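You operate a simulated robot arm through the tools that you are given. There is no shell and no other tool. Be economical: measure what you need, move in short steps, check, and stop when the job is done.

You run a simulated robot arm. Do the job below in one go: nothing can be reset, and whatever is moved stays where it is left.

JOB
Clear up after the snack: pale bun into the bun basket, plate slid aside, crumbs wiped up.
Fine: slide the plate up to the basket; the used cloth goes on the plate. What is to be rubbed or washed off counts as gone when no trace of it is left.
Where things are to end (x, y in the base frame): cream plate within 6 cm of [49, 44].

The check looks at the end state, three seconds after you hand in, the way a careful person would. Anything else that was tipped, shoved, dropped, spilled or broken makes it a failure. Flat cloth is picked up by pressing the open fingertips on it (5 to 10 N) and closing them slowly along it; thin cloth reads only 2 to 8 mm in the jaws.

ROBOT AND FRAMES
A 6-joint arm with a two-finger parallel gripper, fixed in place. Base frame: the origin is at the foot of the arm, x ahead of it, y to its left, z up; the work surface is at about z = 76. Readings come in cm, rad, newtons and seconds.
With the tool pointing down near the work surface it reaches from about 24 to 64 cm from the base axis. Its first joint turns from -1.152 to 1.152 rad. Payload 2.7 kg.
The tool frame sits at the grasp point between the pads (the TCP): z along the fingers, y along the line on which they close. The tips reach 2.3 cm beyond it. The gripper opens to 9.4 cm. The fingers are 3.8 cm wide and 1 cm thick; the gripper's body (5.4 by 9.6 cm) begins 3.9 cm behind the TCP.
Orientation is that of the tool frame in the base frame, as a unit quaternion [w, x, y, z]. With the fingers straight down and closing along the base's y, the tool's x points along the base's -x, its y along +y and its z along -z.

CONTROLS
- The arm moves only by the tool apply_moves. Its argument "rows" is a list of rows, each a list of 7 numbers: the shift along the tool's x, y, z in cm, then the turn, a rotation vector about the tool's x, y, z in rad, then the opening in per cent of the stroke, from 0 (shut) to 100 (fully open). In form: [[dx, dy, dz, rx, ry, rz, grip], ...]. A call has 1 to 20 rows; each row shifts and turns the commanded pose from where the row before left it, along the tool's axes as they then stand. A row lasts 0.2 s, in which the tool goes at most 5 cm and 0.15 rad; a call with a longer step from one row to the next is refused whole, and so is a gripper value outside its range. Where a pose cannot be reached the arm comes as near as it can. A force on the tool above 40 N (or 10 N above the force at the start of the call, whichever is more), or a blocked arm, ends the call early, and 0.2 s more pass. The fingers move at their own pace (about 4.5 cm/s each) and stop on an object; they squeeze with about 43 N. The grip force told is the motor's: it shows also when the fingers shut on nothing. Time passes only in rows, and 0.2 s behind the last, so rows that do not move let the fingers close. The reply holds the time, the measured pose of the TCP, the force on the tool along the base axes, the opening and the grip force, in the units named above and with some noise, with the torque about the TCP (base axes, N m) and any sound that the robot's microphone picked up.
- Cameras (640 x 400 px; columns grow to the right, rows downward): "scene" is fixed at [6.5, -42.54, 140.29]; the picture's right is [0.86, -0.52, 0.00], its down [-0.30, -0.50, -0.81] and it looks along [0.42, 0.70, -0.58] (base axes); focal length 341 px, centre (320, 200). "wrist" rides on the gripper at [8.6, 1.6, -7.5] in the tool frame; the picture's right is [-0.18, 0.98, 0.00], its down [-0.58, -0.11, -0.81] and it looks along [-0.79, -0.15, 0.59] (tool axes); focal length 243 px, centre (320, 200). There is no depth. A picture from a camera that has moved, and an enlarged one, comes with that camera's place and axes in the base frame and with its lens.
- grab_frame(camera): a new picture of that camera. It takes no simulated time.
- close_up(camera, box): a new picture of the part [left, top, right, bottom] of that camera's present view, enlarged. It takes no simulated time.
- hand_in(): hands the job in; it is judged then, once.

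Go step by step. Nothing tells you positions but the pictures and the camera data: compare them with the known pose of the tool, close in by small moves and look again before you grip or let go. The budget is 120 turns and 84 pictures, counting those below and the enlarged ones. Unless the task says otherwise, let go and move clear before handing in, and close with one line.

The tools are called after "Call:" as name(argument=value, ...) on one line, values as JSON. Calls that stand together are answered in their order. apply_moves: Moves the arm, as the interface text tells. Its arguments: {"type":"object","properties":{"rows":{"type":"array"}},"required":["rows"]} The other tools are called the same way: grab_frame (camera) takes a picture; close_up (camera, box) takes an enlarged picture of a part of a camera's view; hand_in () hands the job in.

At the start:

```text
clock: 0.0
eef_pos: [45.43, 14.44, 105.64]
ee_rot: [0.002, -0.001, 1.0, 0.0]
contact_force: [0.0, -0.2, 0.5]
ft_torque: [-0.01, -0.02, -0.01]
grip_width: 9.41
gripper_force: 0.1
```

scene: 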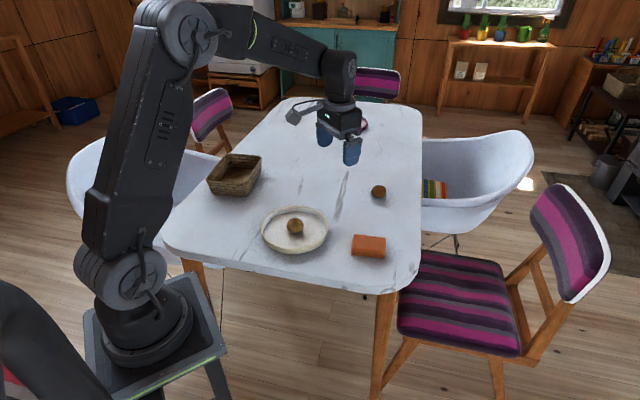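
wrist: 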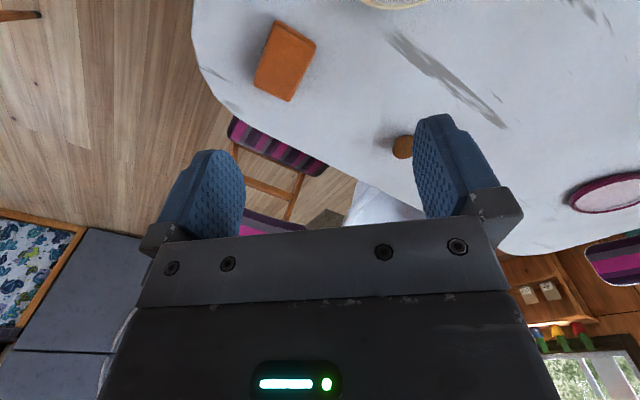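

I see a table with a basket, a cream plate with a pale bun on it, a second darker bun-like item, and an orange cloth/sponge. I will enlarge the views to tell them apart and find the crumbs.

Call:
close_up(camera="scene", box=[240, 180, 420, 292])

Call:
close_up(camera="scene", box=[160, 90, 430, 260])

```text
3.56 times, centred on (330, 236) of scene
camera zoom: at [6.5, -42.54, 140.29], right [0.86, -0.52, 0.0], down [-0.3, -0.5, -0.81], along [0.42, 0.7, -0.58], focal length 1214 px, centre (284, 72)
```

zoom: 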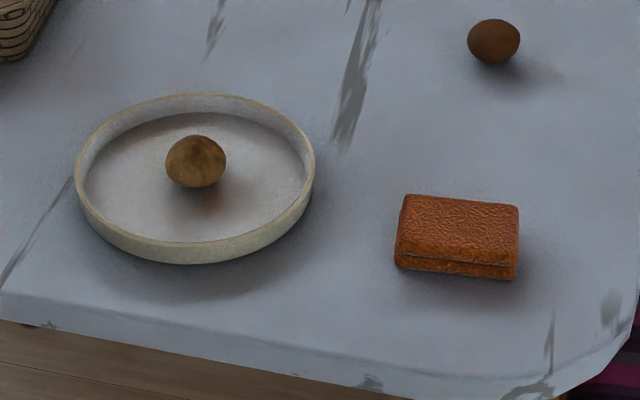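

```text
2.35 times, centred on (295, 175) of scene
camera zoom: at [6.5, -42.54, 140.29], right [0.86, -0.52, 0.0], down [-0.3, -0.5, -0.81], along [0.42, 0.7, -0.58], focal length 803 px, centre (379, 259)
```

zoom: 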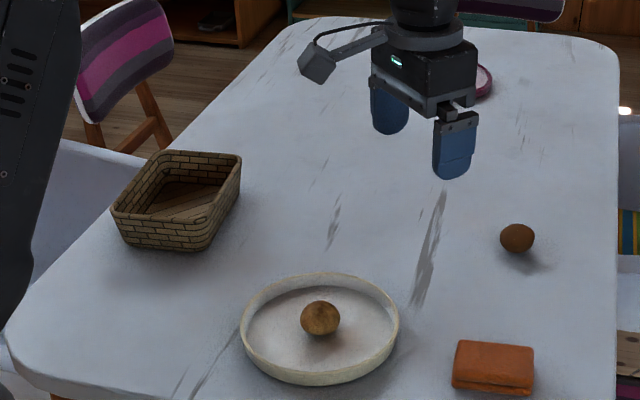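

The pale bun sits on the cream plate near (38, 24), the orange folded item is near (52, 8) and the basket is near (33, 58). No crumbs visible yet, so I back the arm off to look with the wrist camera.

Call:
apply_moves(rows=[[3.5, 0.5, 0, 0, 0, 0, 100], [3.5, 0.5, 0, 0, 0, 0, 100], [3.5, 0.5, 0, 0, 0, 0, 100], [3.5, 0.5, 0, 0, 0, 0, 100], [3.5, 0.5, 0, 0, 0, 0, 100]])

Call:
grab_frame(camera="wrist")

Call:
grab_frame(camera="scene")

```text
clock: 1.2
eef_pos: [27.9, 16.95, 105.45]
ee_rot: [0.001, 0.0, 1.0, 0.001]
contact_force: [-0.3, -0.4, -0.5]
ft_torque: [-0.02, 0.03, -0.01]
grip_width: 9.41
gripper_force: 0.1
```

```text
79 pictures are left
camera wrist: at [19.28, 18.68, 112.97], right [0.18, 0.98, 0.0], down [0.58, -0.11, 0.81], along [0.79, -0.15, -0.59], focal length 243 px, centre (320, 200)
```

wrist: 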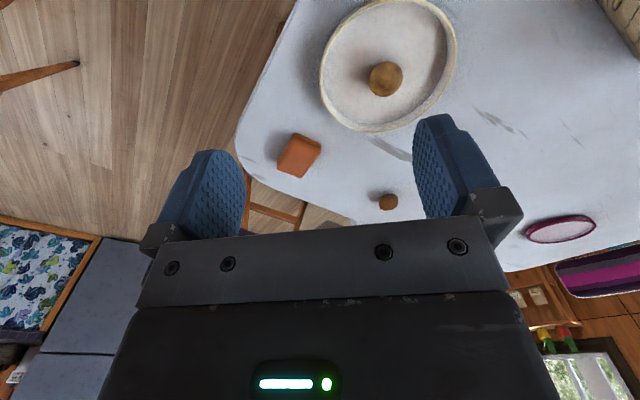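

```text
78 pictures are left
```

scene: 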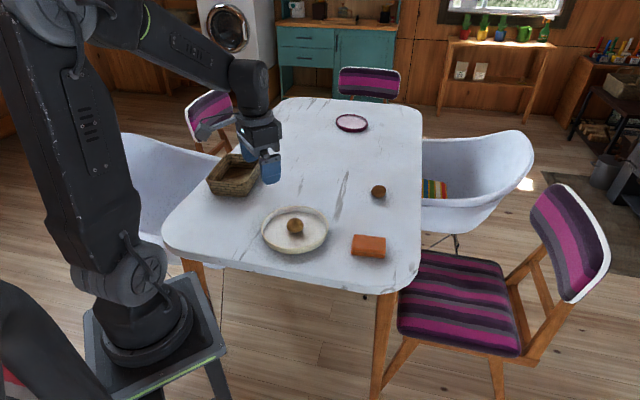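

Call:
close_up(camera="wrist", box=[230, 0, 470, 150])

Call:
close_up(camera="scene", box=[330, 170, 430, 270])

Call:
close_up(camera="wrist", box=[440, 0, 640, 125])

```text
2.67 times, centred on (350, 75) of wrist
camera zoom: at [19.28, 18.68, 112.97], right [0.18, 0.98, 0.0], down [0.58, -0.11, 0.81], along [0.79, -0.15, -0.59], focal length 647 px, centre (240, 533)
```

zoom: 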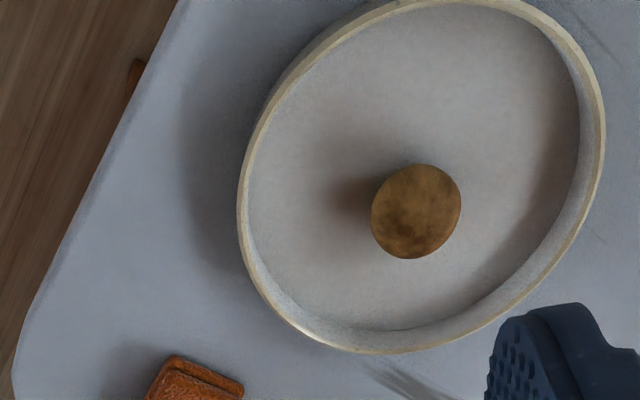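

```text
4.00 times, centred on (380, 220) of scene
camera zoom: at [6.5, -42.54, 140.29], right [0.86, -0.52, 0.0], down [-0.3, -0.5, -0.81], along [0.42, 0.7, -0.58], focal length 1365 px, centre (80, 120)
```

zoom: 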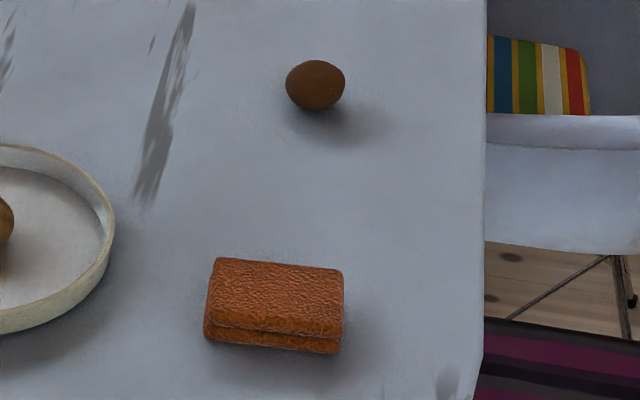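

```text
3.20 times, centred on (540, 62) of wrist
camera zoom: at [19.28, 18.68, 112.97], right [0.18, 0.98, 0.0], down [0.58, -0.11, 0.81], along [0.79, -0.15, -0.59], focal length 776 px, centre (-384, 640)
```

zoom: 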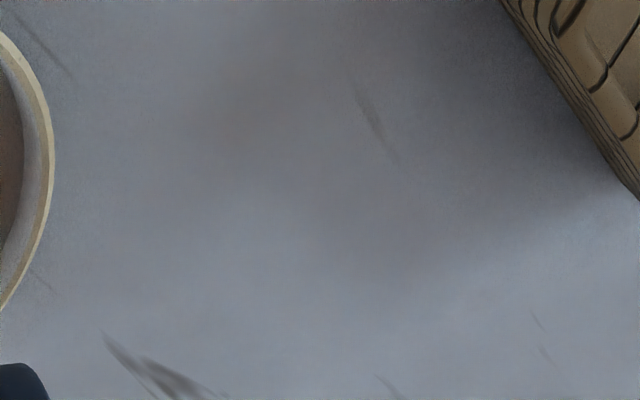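

The orange item is a folded cloth; crumbs are likely under the plate. Bun at about (38.3, 24.5): I go above it.

Call:
apply_moves(rows=[[-2.6, 1.9, 2.5, 0, 0, 0, 100], [-2.6, 1.9, 3, 0, 0, 0, 100], [-2.6, 1.9, 3, 0, 0, 0, 100], [-2.6, 1.9, 3, 0, 0, 0, 100], [0, 0, 3, 0, 0, 0, 100]])

Call:
grab_frame(camera="wrist")

Call:
close_up(camera="scene", box=[220, 150, 380, 250])

```text
clock: 2.4
eef_pos: [38.43, 24.56, 91.27]
ee_rot: [0.0, 0.0, 1.0, 0.0]
contact_force: [0.1, -0.4, 0.0]
ft_torque: [0.01, 0.0, -0.05]
grip_width: 9.4
gripper_force: 0.0
```

```text
74 pictures are left
camera wrist: at [29.67, 26.25, 98.75], right [0.18, 0.98, 0.0], down [0.58, -0.11, 0.81], along [0.79, -0.15, -0.59], focal length 243 px, centre (320, 200)
```

wrist: 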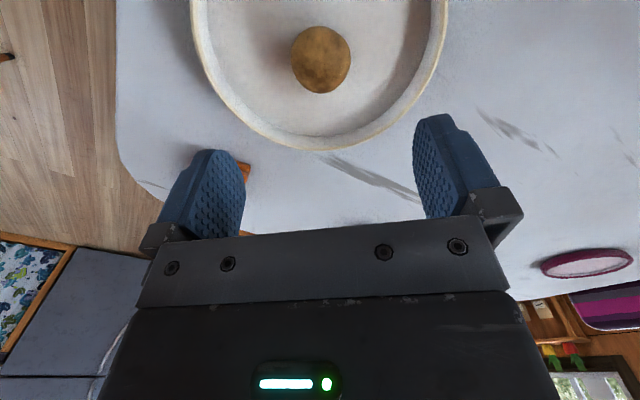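

```text
4.00 times, centred on (300, 200) of scene
camera zoom: at [6.5, -42.54, 140.29], right [0.86, -0.52, 0.0], down [-0.3, -0.5, -0.81], along [0.42, 0.7, -0.58], focal length 1365 px, centre (400, 200)
```

zoom: 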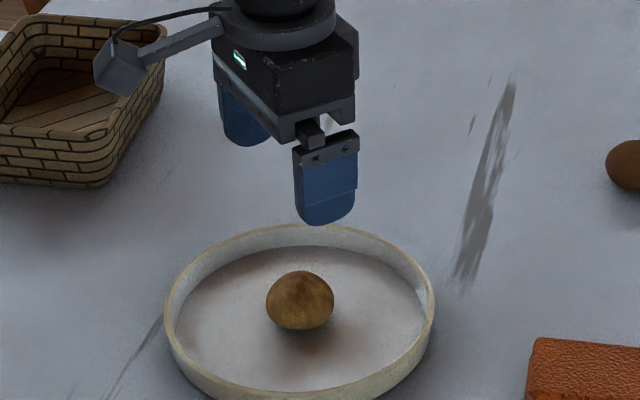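

Bun confirmed at about (38.2, 24.6), directly below the tool. I descend.

Call:
apply_moves(rows=[[0, 0, 3, 0, 0, 0, 100], [0, 0, 3, 0, 0, 0, 100], [0, 0, 2.5, 0, 0, 0, 100], [0, 0, 1.5, 0, 0, 0, 100], [0, 0, 0.8, 0, 0, 0, 100]])

Call:
close_up(camera="scene", box=[220, 150, 380, 250])

```text
clock: 3.6
eef_pos: [38.34, 24.72, 80.35]
ee_rot: [-0.001, 0.0, 1.0, 0.001]
contact_force: [-0.2, 0.9, 0.3]
ft_torque: [0.01, 0.02, 0.0]
grip_width: 9.4
gripper_force: 0.2
```

```text
4.00 times, centred on (300, 200) of scene
camera zoom: at [6.5, -42.54, 140.29], right [0.86, -0.52, 0.0], down [-0.3, -0.5, -0.81], along [0.42, 0.7, -0.58], focal length 1365 px, centre (400, 200)
```

zoom: 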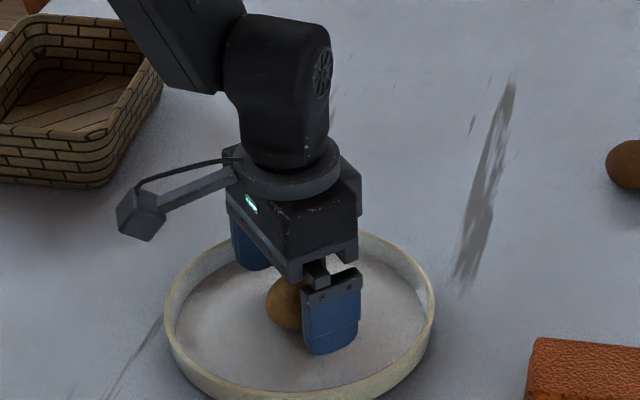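

The fingers straddle the bun with no contact. I close gently in stages.

Call:
apply_moves(rows=[[0, 0, 0.2, 0, 0, 0, 70], [0, 0, 0, 0, 0, 0, 55], [0, 0, 0, 0, 0, 0, 50], [0, 0, 0, 0, 0, 0, 46]])

```text
clock: 4.6
eef_pos: [38.5, 24.66, 80.22]
ee_rot: [0.001, 0.0, 1.0, 0.0]
contact_force: [0.4, -0.5, -0.2]
ft_torque: [0.0, 0.0, -0.02]
grip_width: 4.62
gripper_force: 39.3
```

Bun gripped (4.6 cm). I lift and carry it to above the basket.

Call:
apply_moves(rows=[[0, 0, -1, 0, 0, 0, 46], [0, 0, -3, 0, 0, 0, 46], [0, 0, -4, 0, 0, 0, 46], [0, 0, -4, 0, 0, 0, 46], [0, 0, -3, 0, 0, 0, 46], [0.5, 3, 0, 0, 0, 0, 46], [0.5, 3.5, 0, 0, 0, 0, 46], [0.5, 3.5, 0, 0, 0, 0, 46], [0.5, 3.5, 0, 0, 0, 0, 46], [0.5, 3.5, 0, 0, 0, 0, 46], [0.5, 3.5, 0, 0, 0, 0, 46], [0.5, 3.5, 0, 0, 0, 0, 46], [0.5, 3.5, 0, 0, 0, 0, 46], [0.5, 3.3, 0, 0, 0, 0, 46]])

Call:
close_up(camera="scene", box=[160, 100, 320, 200])

Call:
grab_frame(camera="wrist")

```text
clock: 7.6
eef_pos: [33.87, 54.11, 95.08]
ee_rot: [-0.001, 0.0, 1.0, -0.001]
contact_force: [-0.5, 0.4, -2.7]
ft_torque: [0.0, -0.05, -0.01]
grip_width: 4.58
gripper_force: 43.0
out of reach, approached as far as the arm can: row 14
```

```text
4.00 times, centred on (240, 150) of scene
camera zoom: at [6.51, -42.52, 140.29], right [0.86, -0.52, 0.0], down [-0.3, -0.5, -0.81], along [0.42, 0.7, -0.58], focal length 1365 px, centre (640, 400)
```

zoom: 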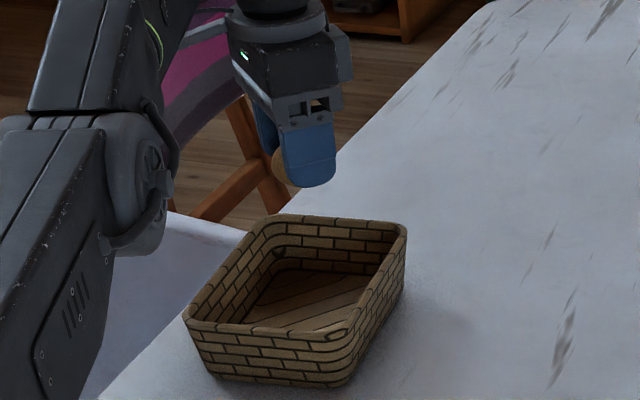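

```text
70 pictures are left
camera wrist: at [25.27, 55.95, 102.52], right [0.18, 0.98, 0.0], down [0.58, -0.11, 0.81], along [0.79, -0.15, -0.59], focal length 243 px, centre (320, 200)
```

wrist: 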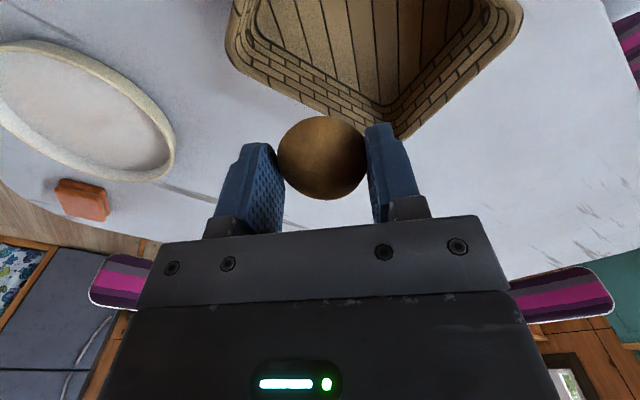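

The arm is at its reach edge and too near the basket's right wall. I shift to about (31, 56) and turn the gripper to line up with the basket's sides before lowering.

Call:
apply_moves(rows=[[1.5, 1, 0, 0, 0, -0.145, 46], [0, 0, 0, 0, 0, -0.145, 46], [0, 0, 0, 0, 0, -0.145, 46], [0, 0, 0, 0, 0, -0.145, 46], [0, 0, 0, 0, 0, -0.145, 46], [0, 0, 0, 0, 0, -0.145, 46]])

```text
clock: 9.0
eef_pos: [32.82, 54.97, 95.18]
ee_rot: [0.001, -0.422, 0.906, 0.001]
contact_force: [0.2, -0.2, 0.0]
ft_torque: [0.0, 0.02, 0.03]
grip_width: 4.57
gripper_force: 43.1
out of reach, approached as far as the arm can: row 1
```

Call:
apply_moves(rows=[[0.2, 2.1, 0, 0, 0, 0, 46], [0, 0, 2, 0, 0, 0, 46], [0, 0, 2.5, 0, 0, 0, 46]])

Call:
close_up(camera="scene", box=[160, 100, 320, 200])

Call:
grab_frame(camera="wrist")

```text
clock: 9.8
eef_pos: [32.91, 55.08, 90.52]
ee_rot: [0.0, -0.421, 0.907, 0.001]
contact_force: [0.6, -0.5, -0.7]
ft_torque: [0.0, -0.02, -0.01]
grip_width: 4.6
gripper_force: 43.2
out of reach, approached as far as the arm can: row 1
```

```text
4.00 times, centred on (240, 150) of scene
camera zoom: at [6.5, -42.54, 140.29], right [0.86, -0.52, 0.0], down [-0.3, -0.5, -0.81], along [0.42, 0.7, -0.58], focal length 1365 px, centre (640, 400)
```

zoom: 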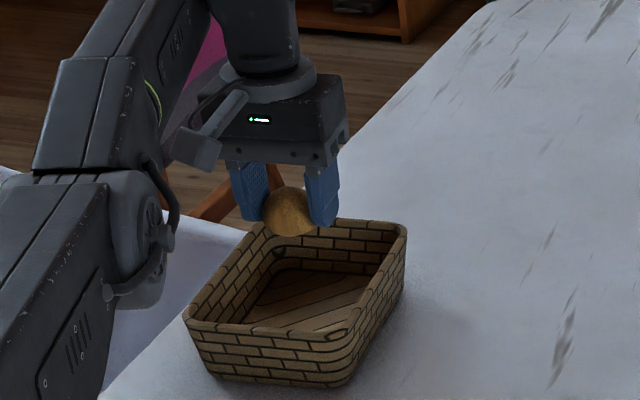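

```text
68 pictures are left
camera wrist: at [26.09, 49.69, 98.01], right [-0.63, 0.77, 0.0], down [0.46, 0.37, 0.81], along [0.62, 0.51, -0.59], focal length 243 px, centre (320, 200)
```

wrist: 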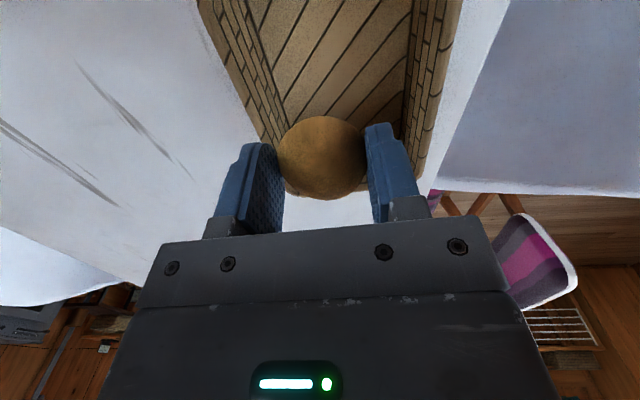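

Gripper is aligned with the basket; I shift about 1.6 cm toward its middle and lower.

Call:
apply_moves(rows=[[0.8, 1.6, 0, 0, 0, 0, 46], [0, 0, 2, 0, 0, 0, 46], [0, 0, 2, 0, 0, 0, 46]])

Call:
close_up(camera="scene", box=[160, 100, 320, 200])

Call:
grab_frame(camera="wrist")

```text
clock: 10.6
eef_pos: [32.79, 55.28, 86.69]
ee_rot: [0.0, -0.422, 0.907, 0.0]
contact_force: [0.0, 0.3, -0.2]
ft_torque: [-0.03, 0.04, 0.01]
grip_width: 4.59
gripper_force: 43.8
out of reach, approached as far as the arm can: row 1
```

```text
4.00 times, centred on (240, 150) of scene
camera zoom: at [6.5, -42.54, 140.29], right [0.86, -0.52, 0.0], down [-0.3, -0.5, -0.81], along [0.42, 0.7, -0.58], focal length 1365 px, centre (640, 400)
```

zoom: 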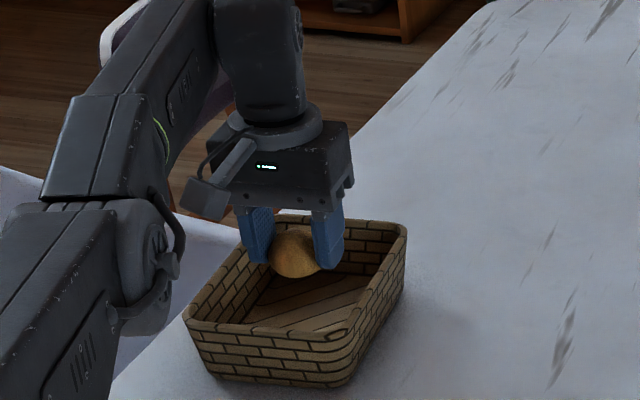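

```text
66 pictures are left
camera wrist: at [26.06, 49.81, 94.14], right [-0.63, 0.77, 0.0], down [0.46, 0.37, 0.81], along [0.62, 0.51, -0.59], focal length 243 px, centre (320, 200)
```

wrist: 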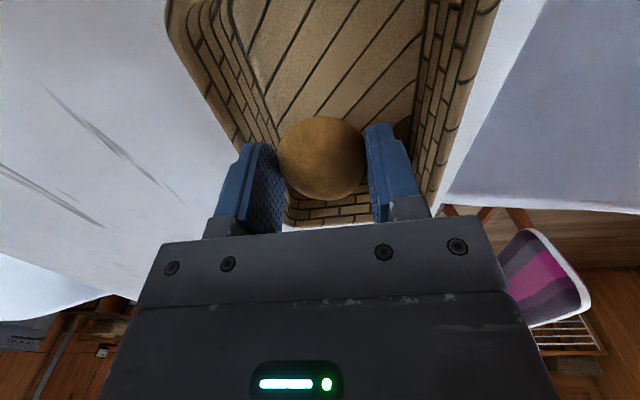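

Call:
apply_moves(rows=[[1.5, 0, 0, 0, 0, 0, 46], [0, 0, 0, 0, 0, 0, 46]])

```text
clock: 11.2
eef_pos: [32.88, 55.22, 86.74]
ee_rot: [0.0, -0.421, 0.907, 0.0]
contact_force: [-0.5, -0.2, -1.0]
ft_torque: [0.03, -0.01, 0.0]
grip_width: 4.59
gripper_force: 42.6
out of reach, approached as far as the arm can: row 1
```

The arm seems at its first-joint limit here; the bun is within the basket opening, so I lower a bit more and check clearance to the right wall.

Call:
apply_moves(rows=[[0, 0, 1.5, 0, 0, 0, 46], [0, 0, 1.5, 0, 0, 0, 46], [0, 0, 0, 0, 0, 0, 46]])

Call:
close_up(camera="scene", box=[190, 130, 286, 190])

Call:
grab_frame(camera="wrist")

```text
clock: 12.0
eef_pos: [32.78, 55.18, 83.85]
ee_rot: [0.0, -0.422, 0.907, 0.001]
contact_force: [0.1, 1.2, -0.6]
ft_torque: [-0.01, 0.0, 0.03]
grip_width: 4.55
gripper_force: 43.3
```

```text
6.67 times, centred on (238, 160) of scene
camera zoom: at [6.5, -42.54, 140.29], right [0.86, -0.52, 0.0], down [-0.3, -0.5, -0.81], along [0.42, 0.7, -0.58], focal length 2276 px, centre (867, 467)
```

zoom: 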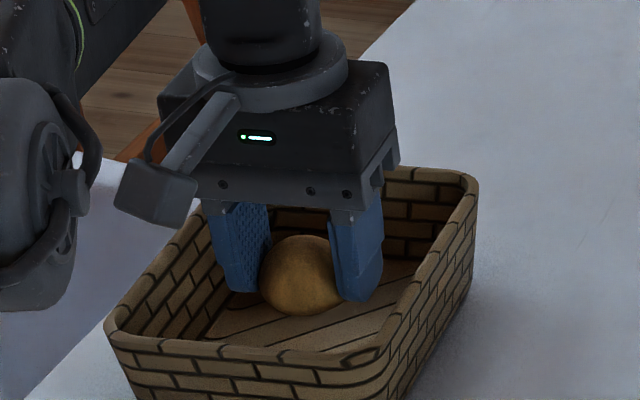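

```text
64 pictures are left
camera wrist: at [26.1, 49.72, 91.13], right [-0.63, 0.77, 0.0], down [0.46, 0.37, 0.81], along [0.62, 0.51, -0.59], focal length 243 px, centre (320, 200)
```

wrist: 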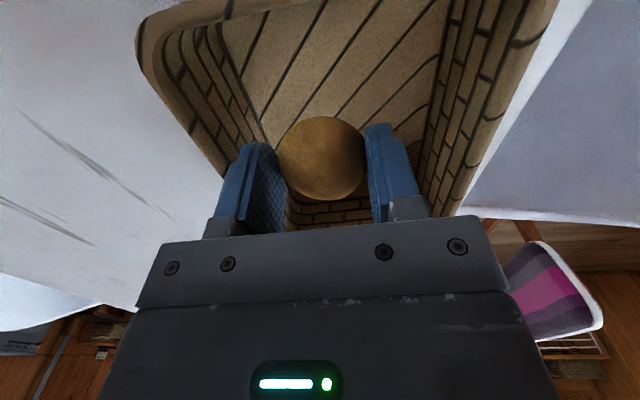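

Fingers and bun are inside with clearance on both sides. I lower 1.5 cm more, open only slightly, and rise.

Call:
apply_moves(rows=[[0, 0, 1.5, 0, 0, 0, 46], [0, 0, 0, 0, 0, 0, 46], [0, 0, 0, 0, 0, 0, 50], [0, 0, 0, 0, 0, 0, 56], [0, 0, 0, 0, 0, 0, 60], [0, 0, 0, 0, 0, 0, 60]])

Call:
close_up(camera="scene", box=[190, 130, 286, 190])

```text
clock: 13.4
eef_pos: [32.85, 55.2, 82.21]
ee_rot: [0.002, -0.422, 0.907, 0.001]
contact_force: [-0.3, -0.1, 0.3]
ft_torque: [0.0, 0.01, -0.02]
grip_width: 5.6
gripper_force: 0.0
```

```text
6.67 times, centred on (238, 160) of scene
camera zoom: at [6.5, -42.54, 140.29], right [0.86, -0.52, 0.0], down [-0.3, -0.5, -0.81], along [0.42, 0.7, -0.58], focal length 2276 px, centre (867, 467)
```

zoom: 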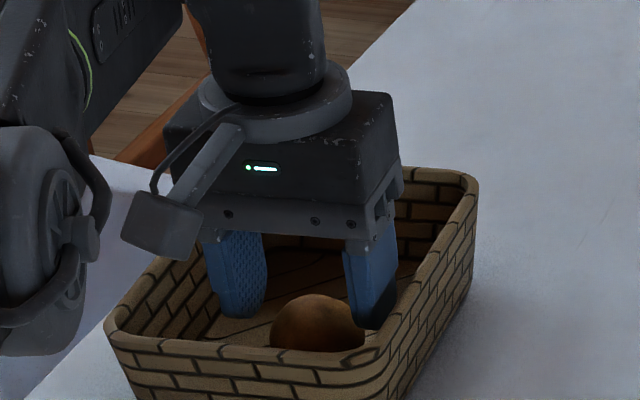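

The bun rests in the basket. I rise clear and go to the near side of the plate to push it with the two open fingers straddling its rim.

Call:
apply_moves(rows=[[0, 0, -2, 0, 0, 0, 60], [0, 0, -3, 0, 0, 0, 60], [0, 0, -4, 0, 0, 0, 60], [0, 0, -4, 0, 0, 0, 60], [3.28, -2.67, 0, 0, 0, 0, 60], [3.28, -2.67, 0, 0, 0, 0, 60], [3.28, -2.67, 0, 0, 0, 0, 60], [3.28, -2.67, 0, 0, 0, 0, 60], [3.28, -2.67, 0, 0, 0, 0, 80], [3.28, -2.67, 0, 0, 0, 0, 100], [3.28, -2.67, 0, 0, 0, 0, 100], [3.28, -2.67, 0, 0, 0, 0, 100], [3.28, -2.67, 0, 0, 0, 0, 100], [3.28, -2.67, 0, 0, 0, 0, 100], [0, 0, 0, 0, 0, -0.111, 100], [0, 0, 0, 0, 0, -0.111, 100]])

Call:
close_up(camera="scene", box=[160, 130, 420, 290])

Call:
grab_frame(camera="wrist")

```text
clock: 16.8
eef_pos: [31.92, 13.06, 95.02]
ee_rot: [0.0, -0.52, 0.854, 0.0]
contact_force: [-0.9, 0.8, 0.2]
ft_torque: [0.03, 0.04, 0.02]
grip_width: 9.4
gripper_force: 0.0
out of reach, approached as far as the arm can: row 5
```

```text
2.46 times, centred on (290, 210) of scene
camera zoom: at [6.5, -42.54, 140.29], right [0.86, -0.52, 0.0], down [-0.3, -0.5, -0.81], along [0.42, 0.7, -0.58], focal length 840 px, centre (394, 175)
```

zoom: 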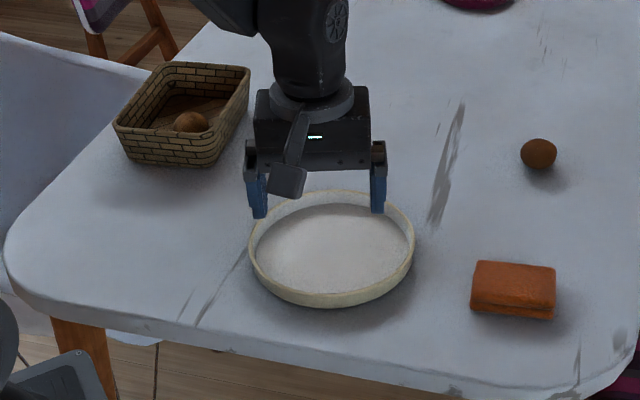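

```text
61 pictures are left
camera wrist: at [26.58, 6.14, 102.53], right [-0.79, 0.61, 0.0], down [0.36, 0.47, 0.81], along [0.5, 0.64, -0.59], focal length 243 px, centre (320, 200)
```

wrist: 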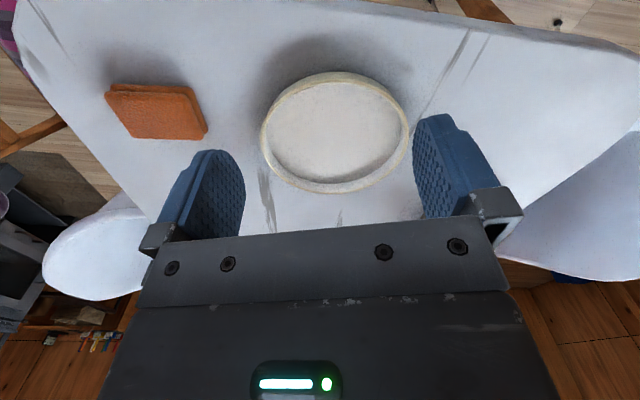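

The plate is empty, centred about (38.3, 24.5), and the gripper is lined up behind it. I lower to just above the table.

Call:
apply_moves(rows=[[0, -0.4, 4, 0, 0, 0, 100], [0, 0, 4, 0, 0, 0, 100], [0, 0, 4, 0, 0, 0, 100], [0, 0, 2.5, 0, 0, 0, 100], [0, 0, 1.2, 0, 0, 0, 100]])

Call:
close_up(camera="scene", box=[220, 170, 380, 270])

```text
clock: 18.0
eef_pos: [32.37, 12.61, 79.43]
ee_rot: [0.001, -0.519, 0.855, -0.001]
contact_force: [0.5, -0.2, 0.6]
ft_torque: [-0.01, 0.0, -0.01]
grip_width: 9.39
gripper_force: 0.0
```

```text
4.00 times, centred on (300, 220) of scene
camera zoom: at [6.5, -42.54, 140.29], right [0.86, -0.52, 0.0], down [-0.3, -0.5, -0.81], along [0.42, 0.7, -0.58], focal length 1365 px, centre (400, 120)
```

zoom: 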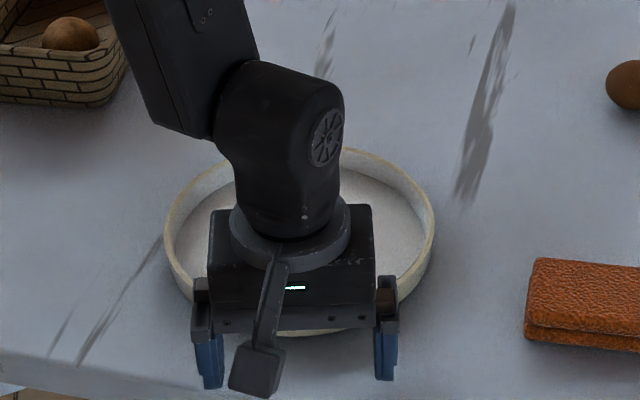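

Fingers straddle the plate's near side. I advance slowly and push.

Call:
apply_moves(rows=[[0, 0, 0.2, 0, 0, 0, 100], [-1, 0, 0, 0, 0, 0, 100], [-1, 0, 0, 0, 0, 0, 100], [-0.7, 0, 0, 0, 0, 0, 100], [-0.6, 0, 0, 0, 0, 0, 100], [-0.6, 0, 0, 0, 0, 0, 100], [-0.6, 0, 0, 0, 0, 0, 100], [-0.6, 0, 0, 0, 0, 0, 100], [-0.8, 0, 0, 0, 0, 0, 100], [-0.8, 0, 0, 0, 0, 0, 100], [-0.8, 0, 0, 0, 0, 0, 100], [-0.8, 0, 0, 0, 0, 0, 100]])

Call:
close_up(camera="scene", box=[220, 150, 380, 250])

```text
clock: 20.6
eef_pos: [36.19, 19.87, 79.32]
ee_rot: [0.0, -0.518, 0.855, 0.001]
contact_force: [-0.9, -1.4, 0.4]
ft_torque: [-0.03, 0.01, -0.04]
grip_width: 9.42
gripper_force: 0.1
```

```text
4.00 times, centred on (300, 200) of scene
camera zoom: at [6.5, -42.54, 140.29], right [0.86, -0.52, 0.0], down [-0.3, -0.5, -0.81], along [0.42, 0.7, -0.58], focal length 1365 px, centre (400, 200)
```

zoom: 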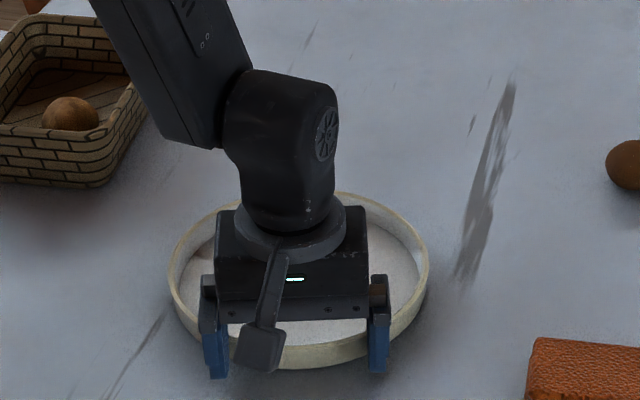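

The plate slides steadily with the fingers. I continue.

Call:
apply_moves(rows=[[-0.8, 0, 0, 0, 0, 0, 100], [-0.9, 0, 0, 0, 0, 0, 100], [-0.9, 0, 0, 0, 0, 0, 100], [-0.9, 0, 0, 0, 0, 0, 100], [-0.9, 0, 0, 0, 0, 0, 100], [-0.9, 0, 0, 0, 0, 0, 100], [-0.9, 0, 0, 0, 0, 0, 100], [-0.9, 0, 0, 0, 0, 0, 100], [-0.9, 0, 0, 0, 0, 0, 100], [-0.9, 0, 0, 0, 0, 0, 100]])

Call:
close_up(camera="scene", box=[200, 120, 400, 245])

```text
clock: 22.8
eef_pos: [40.19, 28.1, 79.29]
ee_rot: [0.0, -0.52, 0.854, 0.0]
contact_force: [-0.3, -1.3, 0.9]
ft_torque: [-0.02, 0.01, -0.02]
grip_width: 9.4
gripper_force: 0.1
```

```text
3.20 times, centred on (300, 182) of scene
camera zoom: at [6.49, -42.54, 140.29], right [0.86, -0.52, 0.0], down [-0.3, -0.5, -0.81], along [0.42, 0.7, -0.58], focal length 1092 px, centre (384, 256)
```

zoom: 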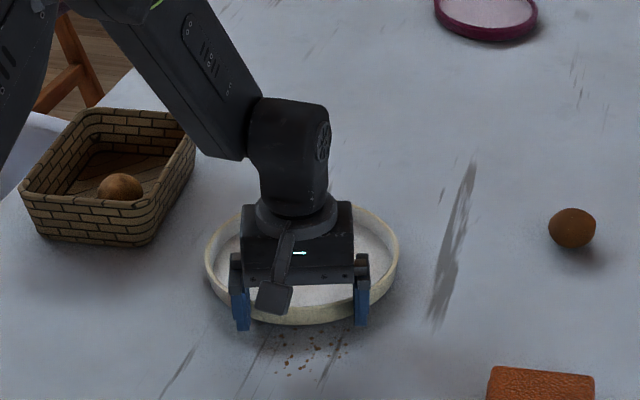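

Crumbs have come into view where the plate was. I push the last 6 cm and back off.

Call:
apply_moves(rows=[[-0.9, 0, 0, 0, 0, 0, 100], [-0.9, 0, 0, 0, 0, 0, 100], [-0.9, 0, 0, 0, 0, 0, 100], [-0.9, 0, 0, 0, 0, 0, 100], [-0.9, 0, 0, 0, 0, 0, 100], [-0.9, 0, 0, 0, 0, 0, 100], [-0.5, 0, 0, 0, 0, 0, 100], [0, 0, 0, 0, 0, 0, 100], [2, 0, 0, 0, 0, 0, 100], [1, 0, -3, 0, 0, 0, 100], [0, 0, -4, 0, 0, 0, 100], [0, 0, -4, 0, 0, 0, 100], [0, 0, -4, 0, 0, 0, 100]])

Call:
close_up(camera="scene", box=[200, 120, 400, 245])

Call:
grab_frame(camera="wrist")

```text
clock: 25.6
eef_pos: [41.57, 30.31, 94.19]
ee_rot: [0.0, -0.519, 0.855, 0.0]
contact_force: [0.8, 0.7, -0.1]
ft_torque: [-0.01, 0.01, -0.03]
grip_width: 9.42
gripper_force: 0.1
```

```text
3.20 times, centred on (300, 182) of scene
camera zoom: at [6.5, -42.54, 140.29], right [0.86, -0.52, 0.0], down [-0.3, -0.5, -0.81], along [0.42, 0.7, -0.58], focal length 1092 px, centre (384, 256)
```

zoom: 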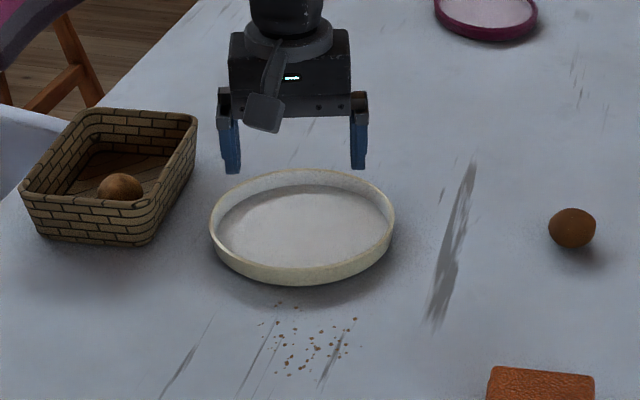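

```text
56 pictures are left
camera wrist: at [36.18, 23.47, 101.62], right [-0.79, 0.62, 0.0], down [0.36, 0.47, 0.81], along [0.5, 0.64, -0.59], focal length 243 px, centre (320, 200)
```

wrist: 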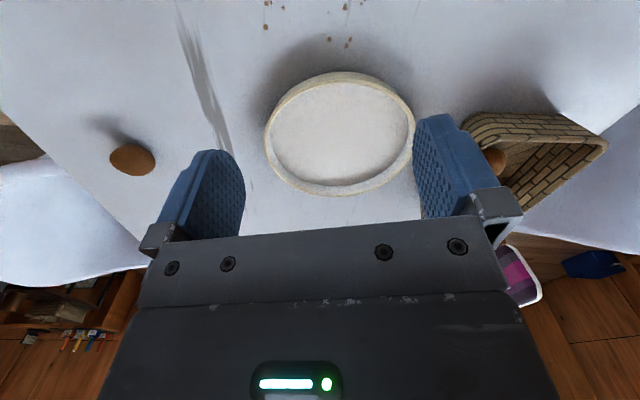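

The plate now sits at about (47.8, 42), the basket is untouched, and crumbs lie on the table in front. I enlarge the crumb area and the cloth.

Call:
close_up(camera="scene", box=[260, 200, 340, 250])

Call:
close_up(camera="wrist", box=[200, 0, 440, 150])

Call:
close_up(camera="scene", box=[340, 225, 400, 265])

```text
8.00 times, centred on (300, 225) of scene
camera zoom: at [6.5, -42.54, 140.29], right [0.86, -0.52, 0.0], down [-0.3, -0.5, -0.81], along [0.42, 0.7, -0.58], focal length 2731 px, centre (480, 0)
```

zoom: 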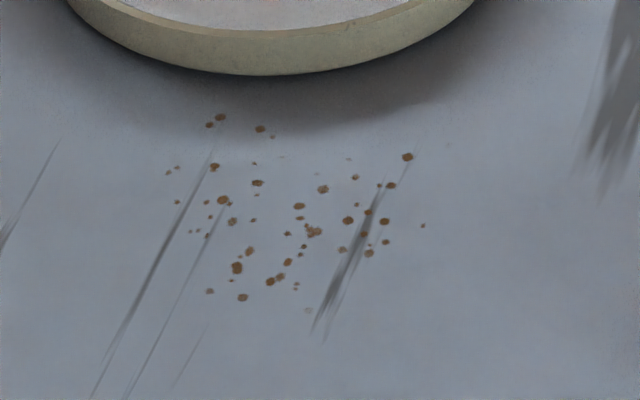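

```text
2.67 times, centred on (320, 75) of wrist
camera zoom: at [36.18, 23.47, 101.62], right [-0.79, 0.62, 0.0], down [0.36, 0.47, 0.81], along [0.5, 0.64, -0.59], focal length 647 px, centre (320, 533)
```

zoom: 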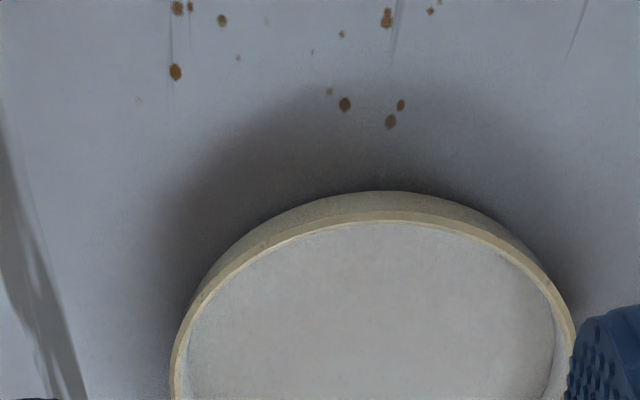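

```text
10.00 times, centred on (370, 245) of scene
camera zoom: at [6.5, -42.54, 140.29], right [0.86, -0.52, 0.0], down [-0.3, -0.5, -0.81], along [0.42, 0.7, -0.58], focal length 3414 px, centre (-180, -250)
```

zoom: 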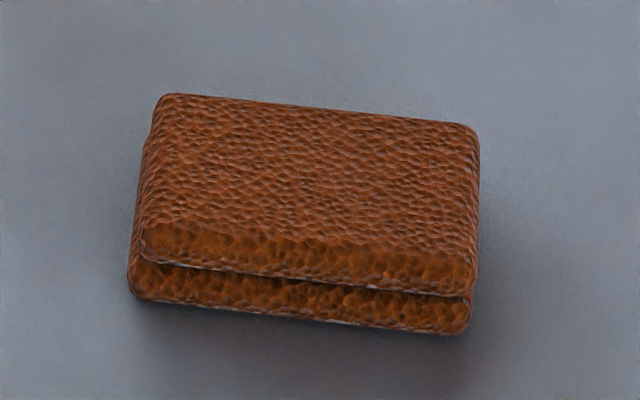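

Crumbs lie in roughly a 13 cm patch around (40.3, 27.8), one only ~1.5 cm from the plate. I nudge the plate another ~1.6 cm toward its target for wiping room.

Call:
apply_moves(rows=[[0, 0, 4, 0, 0, 0, 100], [0, 0, 4, 0, 0, 0, 100], [0, 0, 4, 0, 0, 0, 100], [0, 0, 2.9, 0, 0, 0, 100], [-1, 0, 0, 0, 0, 0, 100], [-1, 0, 0, 0, 0, 0, 100], [-0.7, 0, 0, 0, 0, 0, 100], [-0.5, 0, 0, 0, 0, 0, 100], [-0.7, 0, 0, 0, 0, 0, 100], [-0.7, 0, 0, 0, 0, 0, 100], [0, 0, 0, 0, 0, 0, 100], [2, 0, 0, 0, 0, 0, 100], [1, 0, -3, 0, 0, 0, 100], [0, 0, -4, 0, 0, 0, 100], [0, 0, -4, 0, 0, 0, 100], [0, 0, -4, 0, 0, 0, 100]])

Call:
grab_frame(camera="wrist")

```text
clock: 29.0
eef_pos: [42.27, 32.24, 94.32]
ee_rot: [0.0, -0.52, 0.854, 0.0]
contact_force: [-0.9, -1.2, -0.2]
ft_torque: [0.0, 0.0, 0.02]
grip_width: 9.41
gripper_force: 0.1
```

```text
52 pictures are left
camera wrist: at [36.85, 25.45, 101.8], right [-0.79, 0.62, 0.0], down [0.36, 0.47, 0.81], along [0.5, 0.64, -0.59], focal length 243 px, centre (320, 200)
```

wrist: 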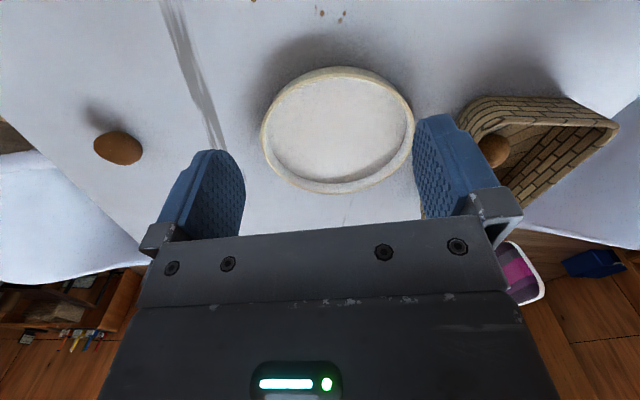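

The plate is at about (48.5, 43.7). Now I go over the cloth and turn the jaws across its short side.

Call:
apply_moves(rows=[[2.77, -3.32, 0, 0, 0, 0, 100], [2.77, -3.32, 0, 0, 0, 0, 100], [2.77, -3.32, 0, 0, 0, 0, 100], [2.77, -3.32, 0, 0, 0, 0, 100], [2.77, -3.32, 0, 0, 0, 0, 100], [2.77, -3.32, 0, 0, 0, 0, 100], [0, 0, 0, 0, 0, 0.15, 100], [0, 0, 0, 0, 0, 0.15, 100], [0, 0, 0, 0, 0, 0.15, 100], [0, 0, 0, 0, 0, 0.15, 100], [0, 0, 0, 0, 0, 0.15, 100], [0, 0, 0, 0, 0, 0.15, 100], [0, 0, 0, 0, 0, 0.15, 100], [0, 0, 0, 0, 0, 0.15, 100], [0, 0, 0, 0, 0, 0.15, 100], [0, 0, 0, 0, 0, 0.15, 100], [0, 0, 0, 0, 0, 0.15, 100], [0, 0, 0, 0, 0, 0.15, 100]])

Call:
grab_frame(camera="wrist")

Call:
close_up(camera="scene", box=[290, 170, 450, 270])

```text
clock: 32.8
eef_pos: [52.26, 7.91, 94.37]
ee_rot: [0.001, 0.348, 0.938, 0.001]
contact_force: [0.7, -0.1, 0.3]
ft_torque: [0.02, 0.01, -0.04]
grip_width: 9.4
gripper_force: 0.1
```

```text
51 pictures are left
camera wrist: at [46.79, 14.95, 101.71], right [0.78, 0.63, 0.0], down [0.37, -0.46, 0.81], along [0.51, -0.63, -0.59], focal length 243 px, centre (320, 200)
```

wrist: 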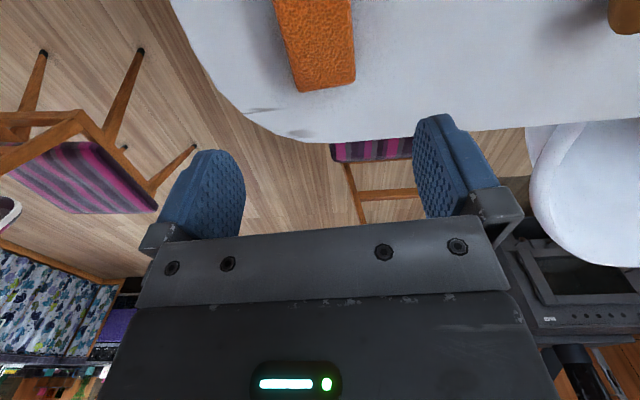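

```text
4.00 times, centred on (370, 220) of scene
camera zoom: at [6.5, -42.54, 140.29], right [0.86, -0.52, 0.0], down [-0.3, -0.5, -0.81], along [0.42, 0.7, -0.58], focal length 1365 px, centre (120, 120)
```

zoom: 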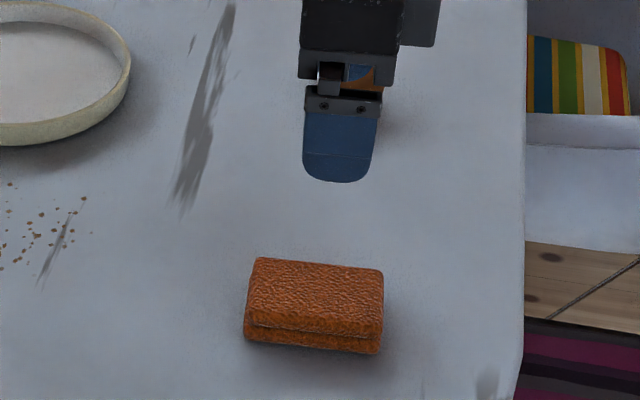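

The cloth centre is (52.4, 8.1), aligned with the jaws. I lower the fingers on both sides of it.

Call:
apply_moves(rows=[[0, 0, 4, 0, 0, 0, 100], [0, 0, 4, 0, 0, 0, 100], [0, 0, 3.5, 0, 0, 0, 100], [0, 0, 1.5, 0, 0, 0, 100], [0, 0, 1, 0, 0, 0, 100]])

Call:
close_up(camera="scene", box=[320, 195, 416, 265])

Call:
grab_frame(camera="wrist")

```text
clock: 34.0
eef_pos: [52.32, 8.26, 80.36]
ee_rot: [0.001, 0.346, 0.938, 0.001]
contact_force: [0.3, -0.4, -0.1]
ft_torque: [0.0, -0.01, 0.04]
grip_width: 9.39
gripper_force: 0.0
```

```text
5.71 times, centred on (368, 230) of scene
camera zoom: at [6.5, -42.54, 140.29], right [0.86, -0.52, 0.0], down [-0.3, -0.5, -0.81], along [0.42, 0.7, -0.58], focal length 1951 px, centre (46, 29)
```

zoom: 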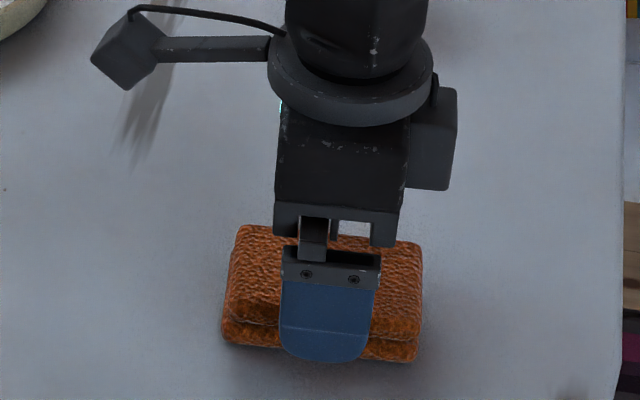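

```text
48 pictures are left
camera wrist: at [46.81, 15.19, 87.81], right [0.78, 0.63, 0.0], down [0.37, -0.46, 0.81], along [0.51, -0.63, -0.59], focal length 243 px, centre (320, 200)
```

wrist: 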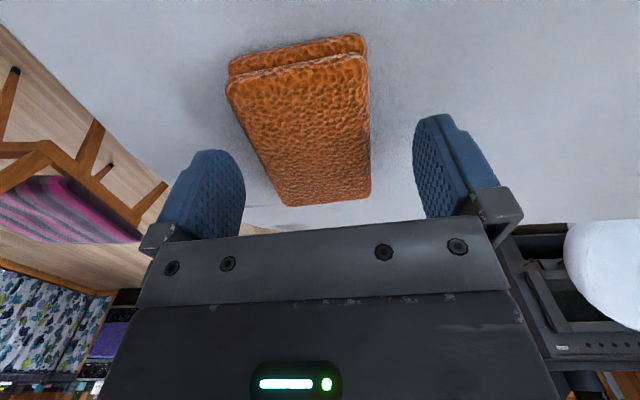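

The jaws straddle the folded cloth. I lower about 1 cm more and close slowly.

Call:
apply_moves(rows=[[0, 0, 0.9, 0, 0, 0, 100], [0, 0, 0, 0, 0, 0, 85], [0, 0, 0, 0, 0, 0, 72], [0, 0, 0, 0, 0, 0, 64], [0, 0, 0, 0, 0, 0, 58], [0, 0, 0, 0, 0, 0, 52]])

Call:
close_up(camera="scene", box=[320, 195, 416, 265])

```text
clock: 35.4
eef_pos: [52.36, 8.12, 79.45]
ee_rot: [0.0, 0.346, 0.938, 0.0]
contact_force: [-0.3, 0.4, 1.1]
ft_torque: [-0.01, -0.05, 0.01]
grip_width: 6.11
gripper_force: 42.7
```

```text
5.71 times, centred on (368, 230) of scene
camera zoom: at [6.5, -42.54, 140.29], right [0.86, -0.52, 0.0], down [-0.3, -0.5, -0.81], along [0.42, 0.7, -0.58], focal length 1951 px, centre (46, 29)
```

zoom: 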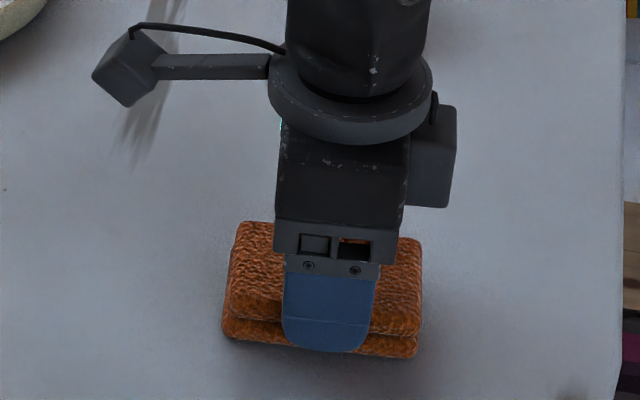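

The cloth is held firmly like a pad (6.1 cm). I lift it, carry it to the near-left end of the crumb patch and come down almost to the table.

Call:
apply_moves(rows=[[0, 0, -1.5, 0, 0, 0, 50], [0, 0, -3, 0, 0, 0, 50], [0, 0, -2, 0, 0, 0, 50], [4.08, 0.52, 0, 0, 0, 0, 50], [4.08, 0.52, 0, 0, 0, 0, 50], [4.08, 0.52, 0, 0, 0, 0, 50], [4.08, 0.52, 0, 0, 0, 0, 50], [4.08, 0.52, 0, 0, 0, 0, 50], [4.08, 0.52, 0, 0, 0, 0, 50], [0, 0, 0, 0, 0, 0, 50]])

Call:
close_up(camera="scene", box=[220, 160, 380, 260])

Call:
grab_frame(camera="wrist")

```text
clock: 37.6
eef_pos: [35.59, 26.28, 85.41]
ee_rot: [-0.001, 0.346, 0.938, 0.0]
contact_force: [0.2, -0.8, -1.0]
ft_torque: [0.0, 0.0, 0.0]
grip_width: 6.08
gripper_force: 42.7
```

```text
4.00 times, centred on (300, 210) of scene
camera zoom: at [6.5, -42.54, 140.29], right [0.86, -0.52, 0.0], down [-0.3, -0.5, -0.81], along [0.42, 0.7, -0.58], focal length 1365 px, centre (400, 160)
```

zoom: 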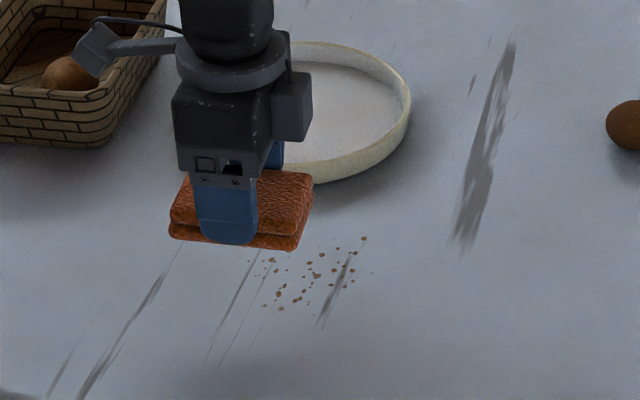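

```text
45 pictures are left
camera wrist: at [30.05, 33.25, 93.02], right [0.78, 0.63, 0.0], down [0.37, -0.46, 0.81], along [0.51, -0.63, -0.59], focal length 243 px, centre (320, 200)
```

wrist: 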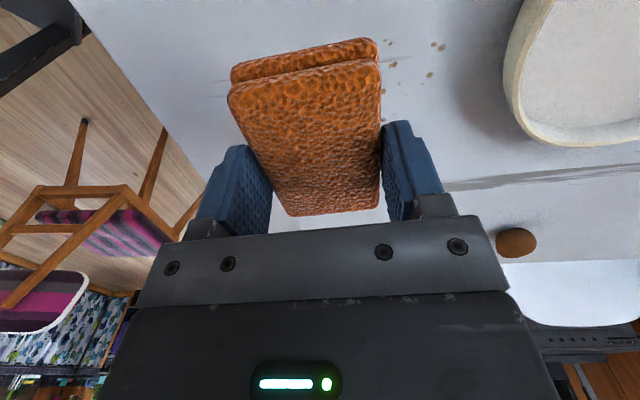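

Positioned. I lower until the cloth touches, pressing lightly.

Call:
apply_moves(rows=[[0, 0, 2.5, 0, 0, 0, 50], [0, 0, 2.5, 0, 0, 0, 50], [0, 0, 0.8, 0, 0, 0, 50], [0, 0, 0.3, 0, 0, 0, 50], [0, 0, 0.1, 0, 0, 0, 50]])

```text
clock: 38.8
eef_pos: [35.79, 26.42, 79.55]
ee_rot: [0.001, 0.346, 0.938, 0.0]
contact_force: [-0.2, 0.2, -0.5]
ft_torque: [-0.02, 0.01, 0.0]
grip_width: 6.06
gripper_force: 43.0
```

Call:
apply_moves(rows=[[0, 0, 0.15, 0, 0, 0, 50], [0, 0, 0.1, 0, 0, 0, 50], [0, 0, 0, 0, 0, 0, 50]])

```text
clock: 39.6
eef_pos: [35.81, 26.51, 79.42]
ee_rot: [0.0, 0.346, 0.938, 0.001]
contact_force: [-5.2, 0.5, 9.9]
ft_torque: [-0.08, 0.17, -0.08]
grip_width: 6.08
gripper_force: 42.8
```

Contact at about 10 N. I rub the left lane: toward the plate and back.

Call:
apply_moves(rows=[[0, 0.7, 0, 0, 0, 0, 50], [0, 0.9, 0, 0, 0, 0, 50], [0, 0.9, 0, 0, 0, 0, 50], [0, 0.9, 0, 0, 0, 0, 50], [0, 0.9, 0, 0, 0, 0, 50], [0, 0.9, 0, 0, 0, 0, 50], [0, 0.8, 0, 0, 0, 0, 50], [0, 0, 0, 0, 0, 0, 50]])

Call:
close_up(camera="scene", box=[220, 160, 380, 260])

Call:
grab_frame(camera="wrist")

```text
clock: 41.4
eef_pos: [39.76, 31.01, 79.38]
ee_rot: [0.001, 0.347, 0.938, 0.0]
contact_force: [-5.6, -1.3, 10.1]
ft_torque: [-0.07, 0.03, -0.05]
grip_width: 6.09
gripper_force: 43.0
```

```text
4.00 times, centred on (300, 210) of scene
camera zoom: at [6.48, -42.55, 140.28], right [0.86, -0.52, 0.0], down [-0.3, -0.5, -0.81], along [0.42, 0.7, -0.58], focal length 1365 px, centre (400, 160)
```

zoom: 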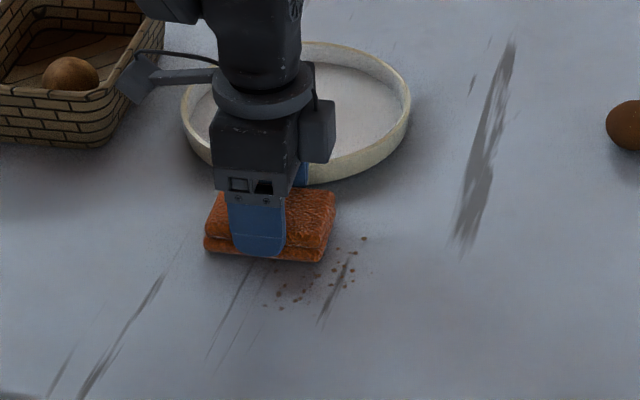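

```text
43 pictures are left
camera wrist: at [34.16, 37.92, 86.89], right [0.78, 0.63, 0.0], down [0.37, -0.46, 0.81], along [0.51, -0.63, -0.59], focal length 243 px, centre (320, 200)
```

wrist: 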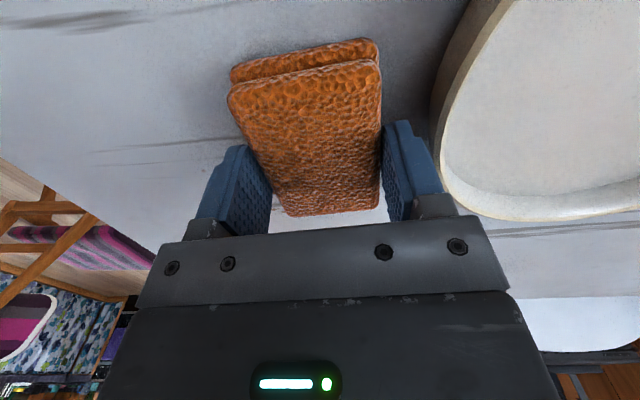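

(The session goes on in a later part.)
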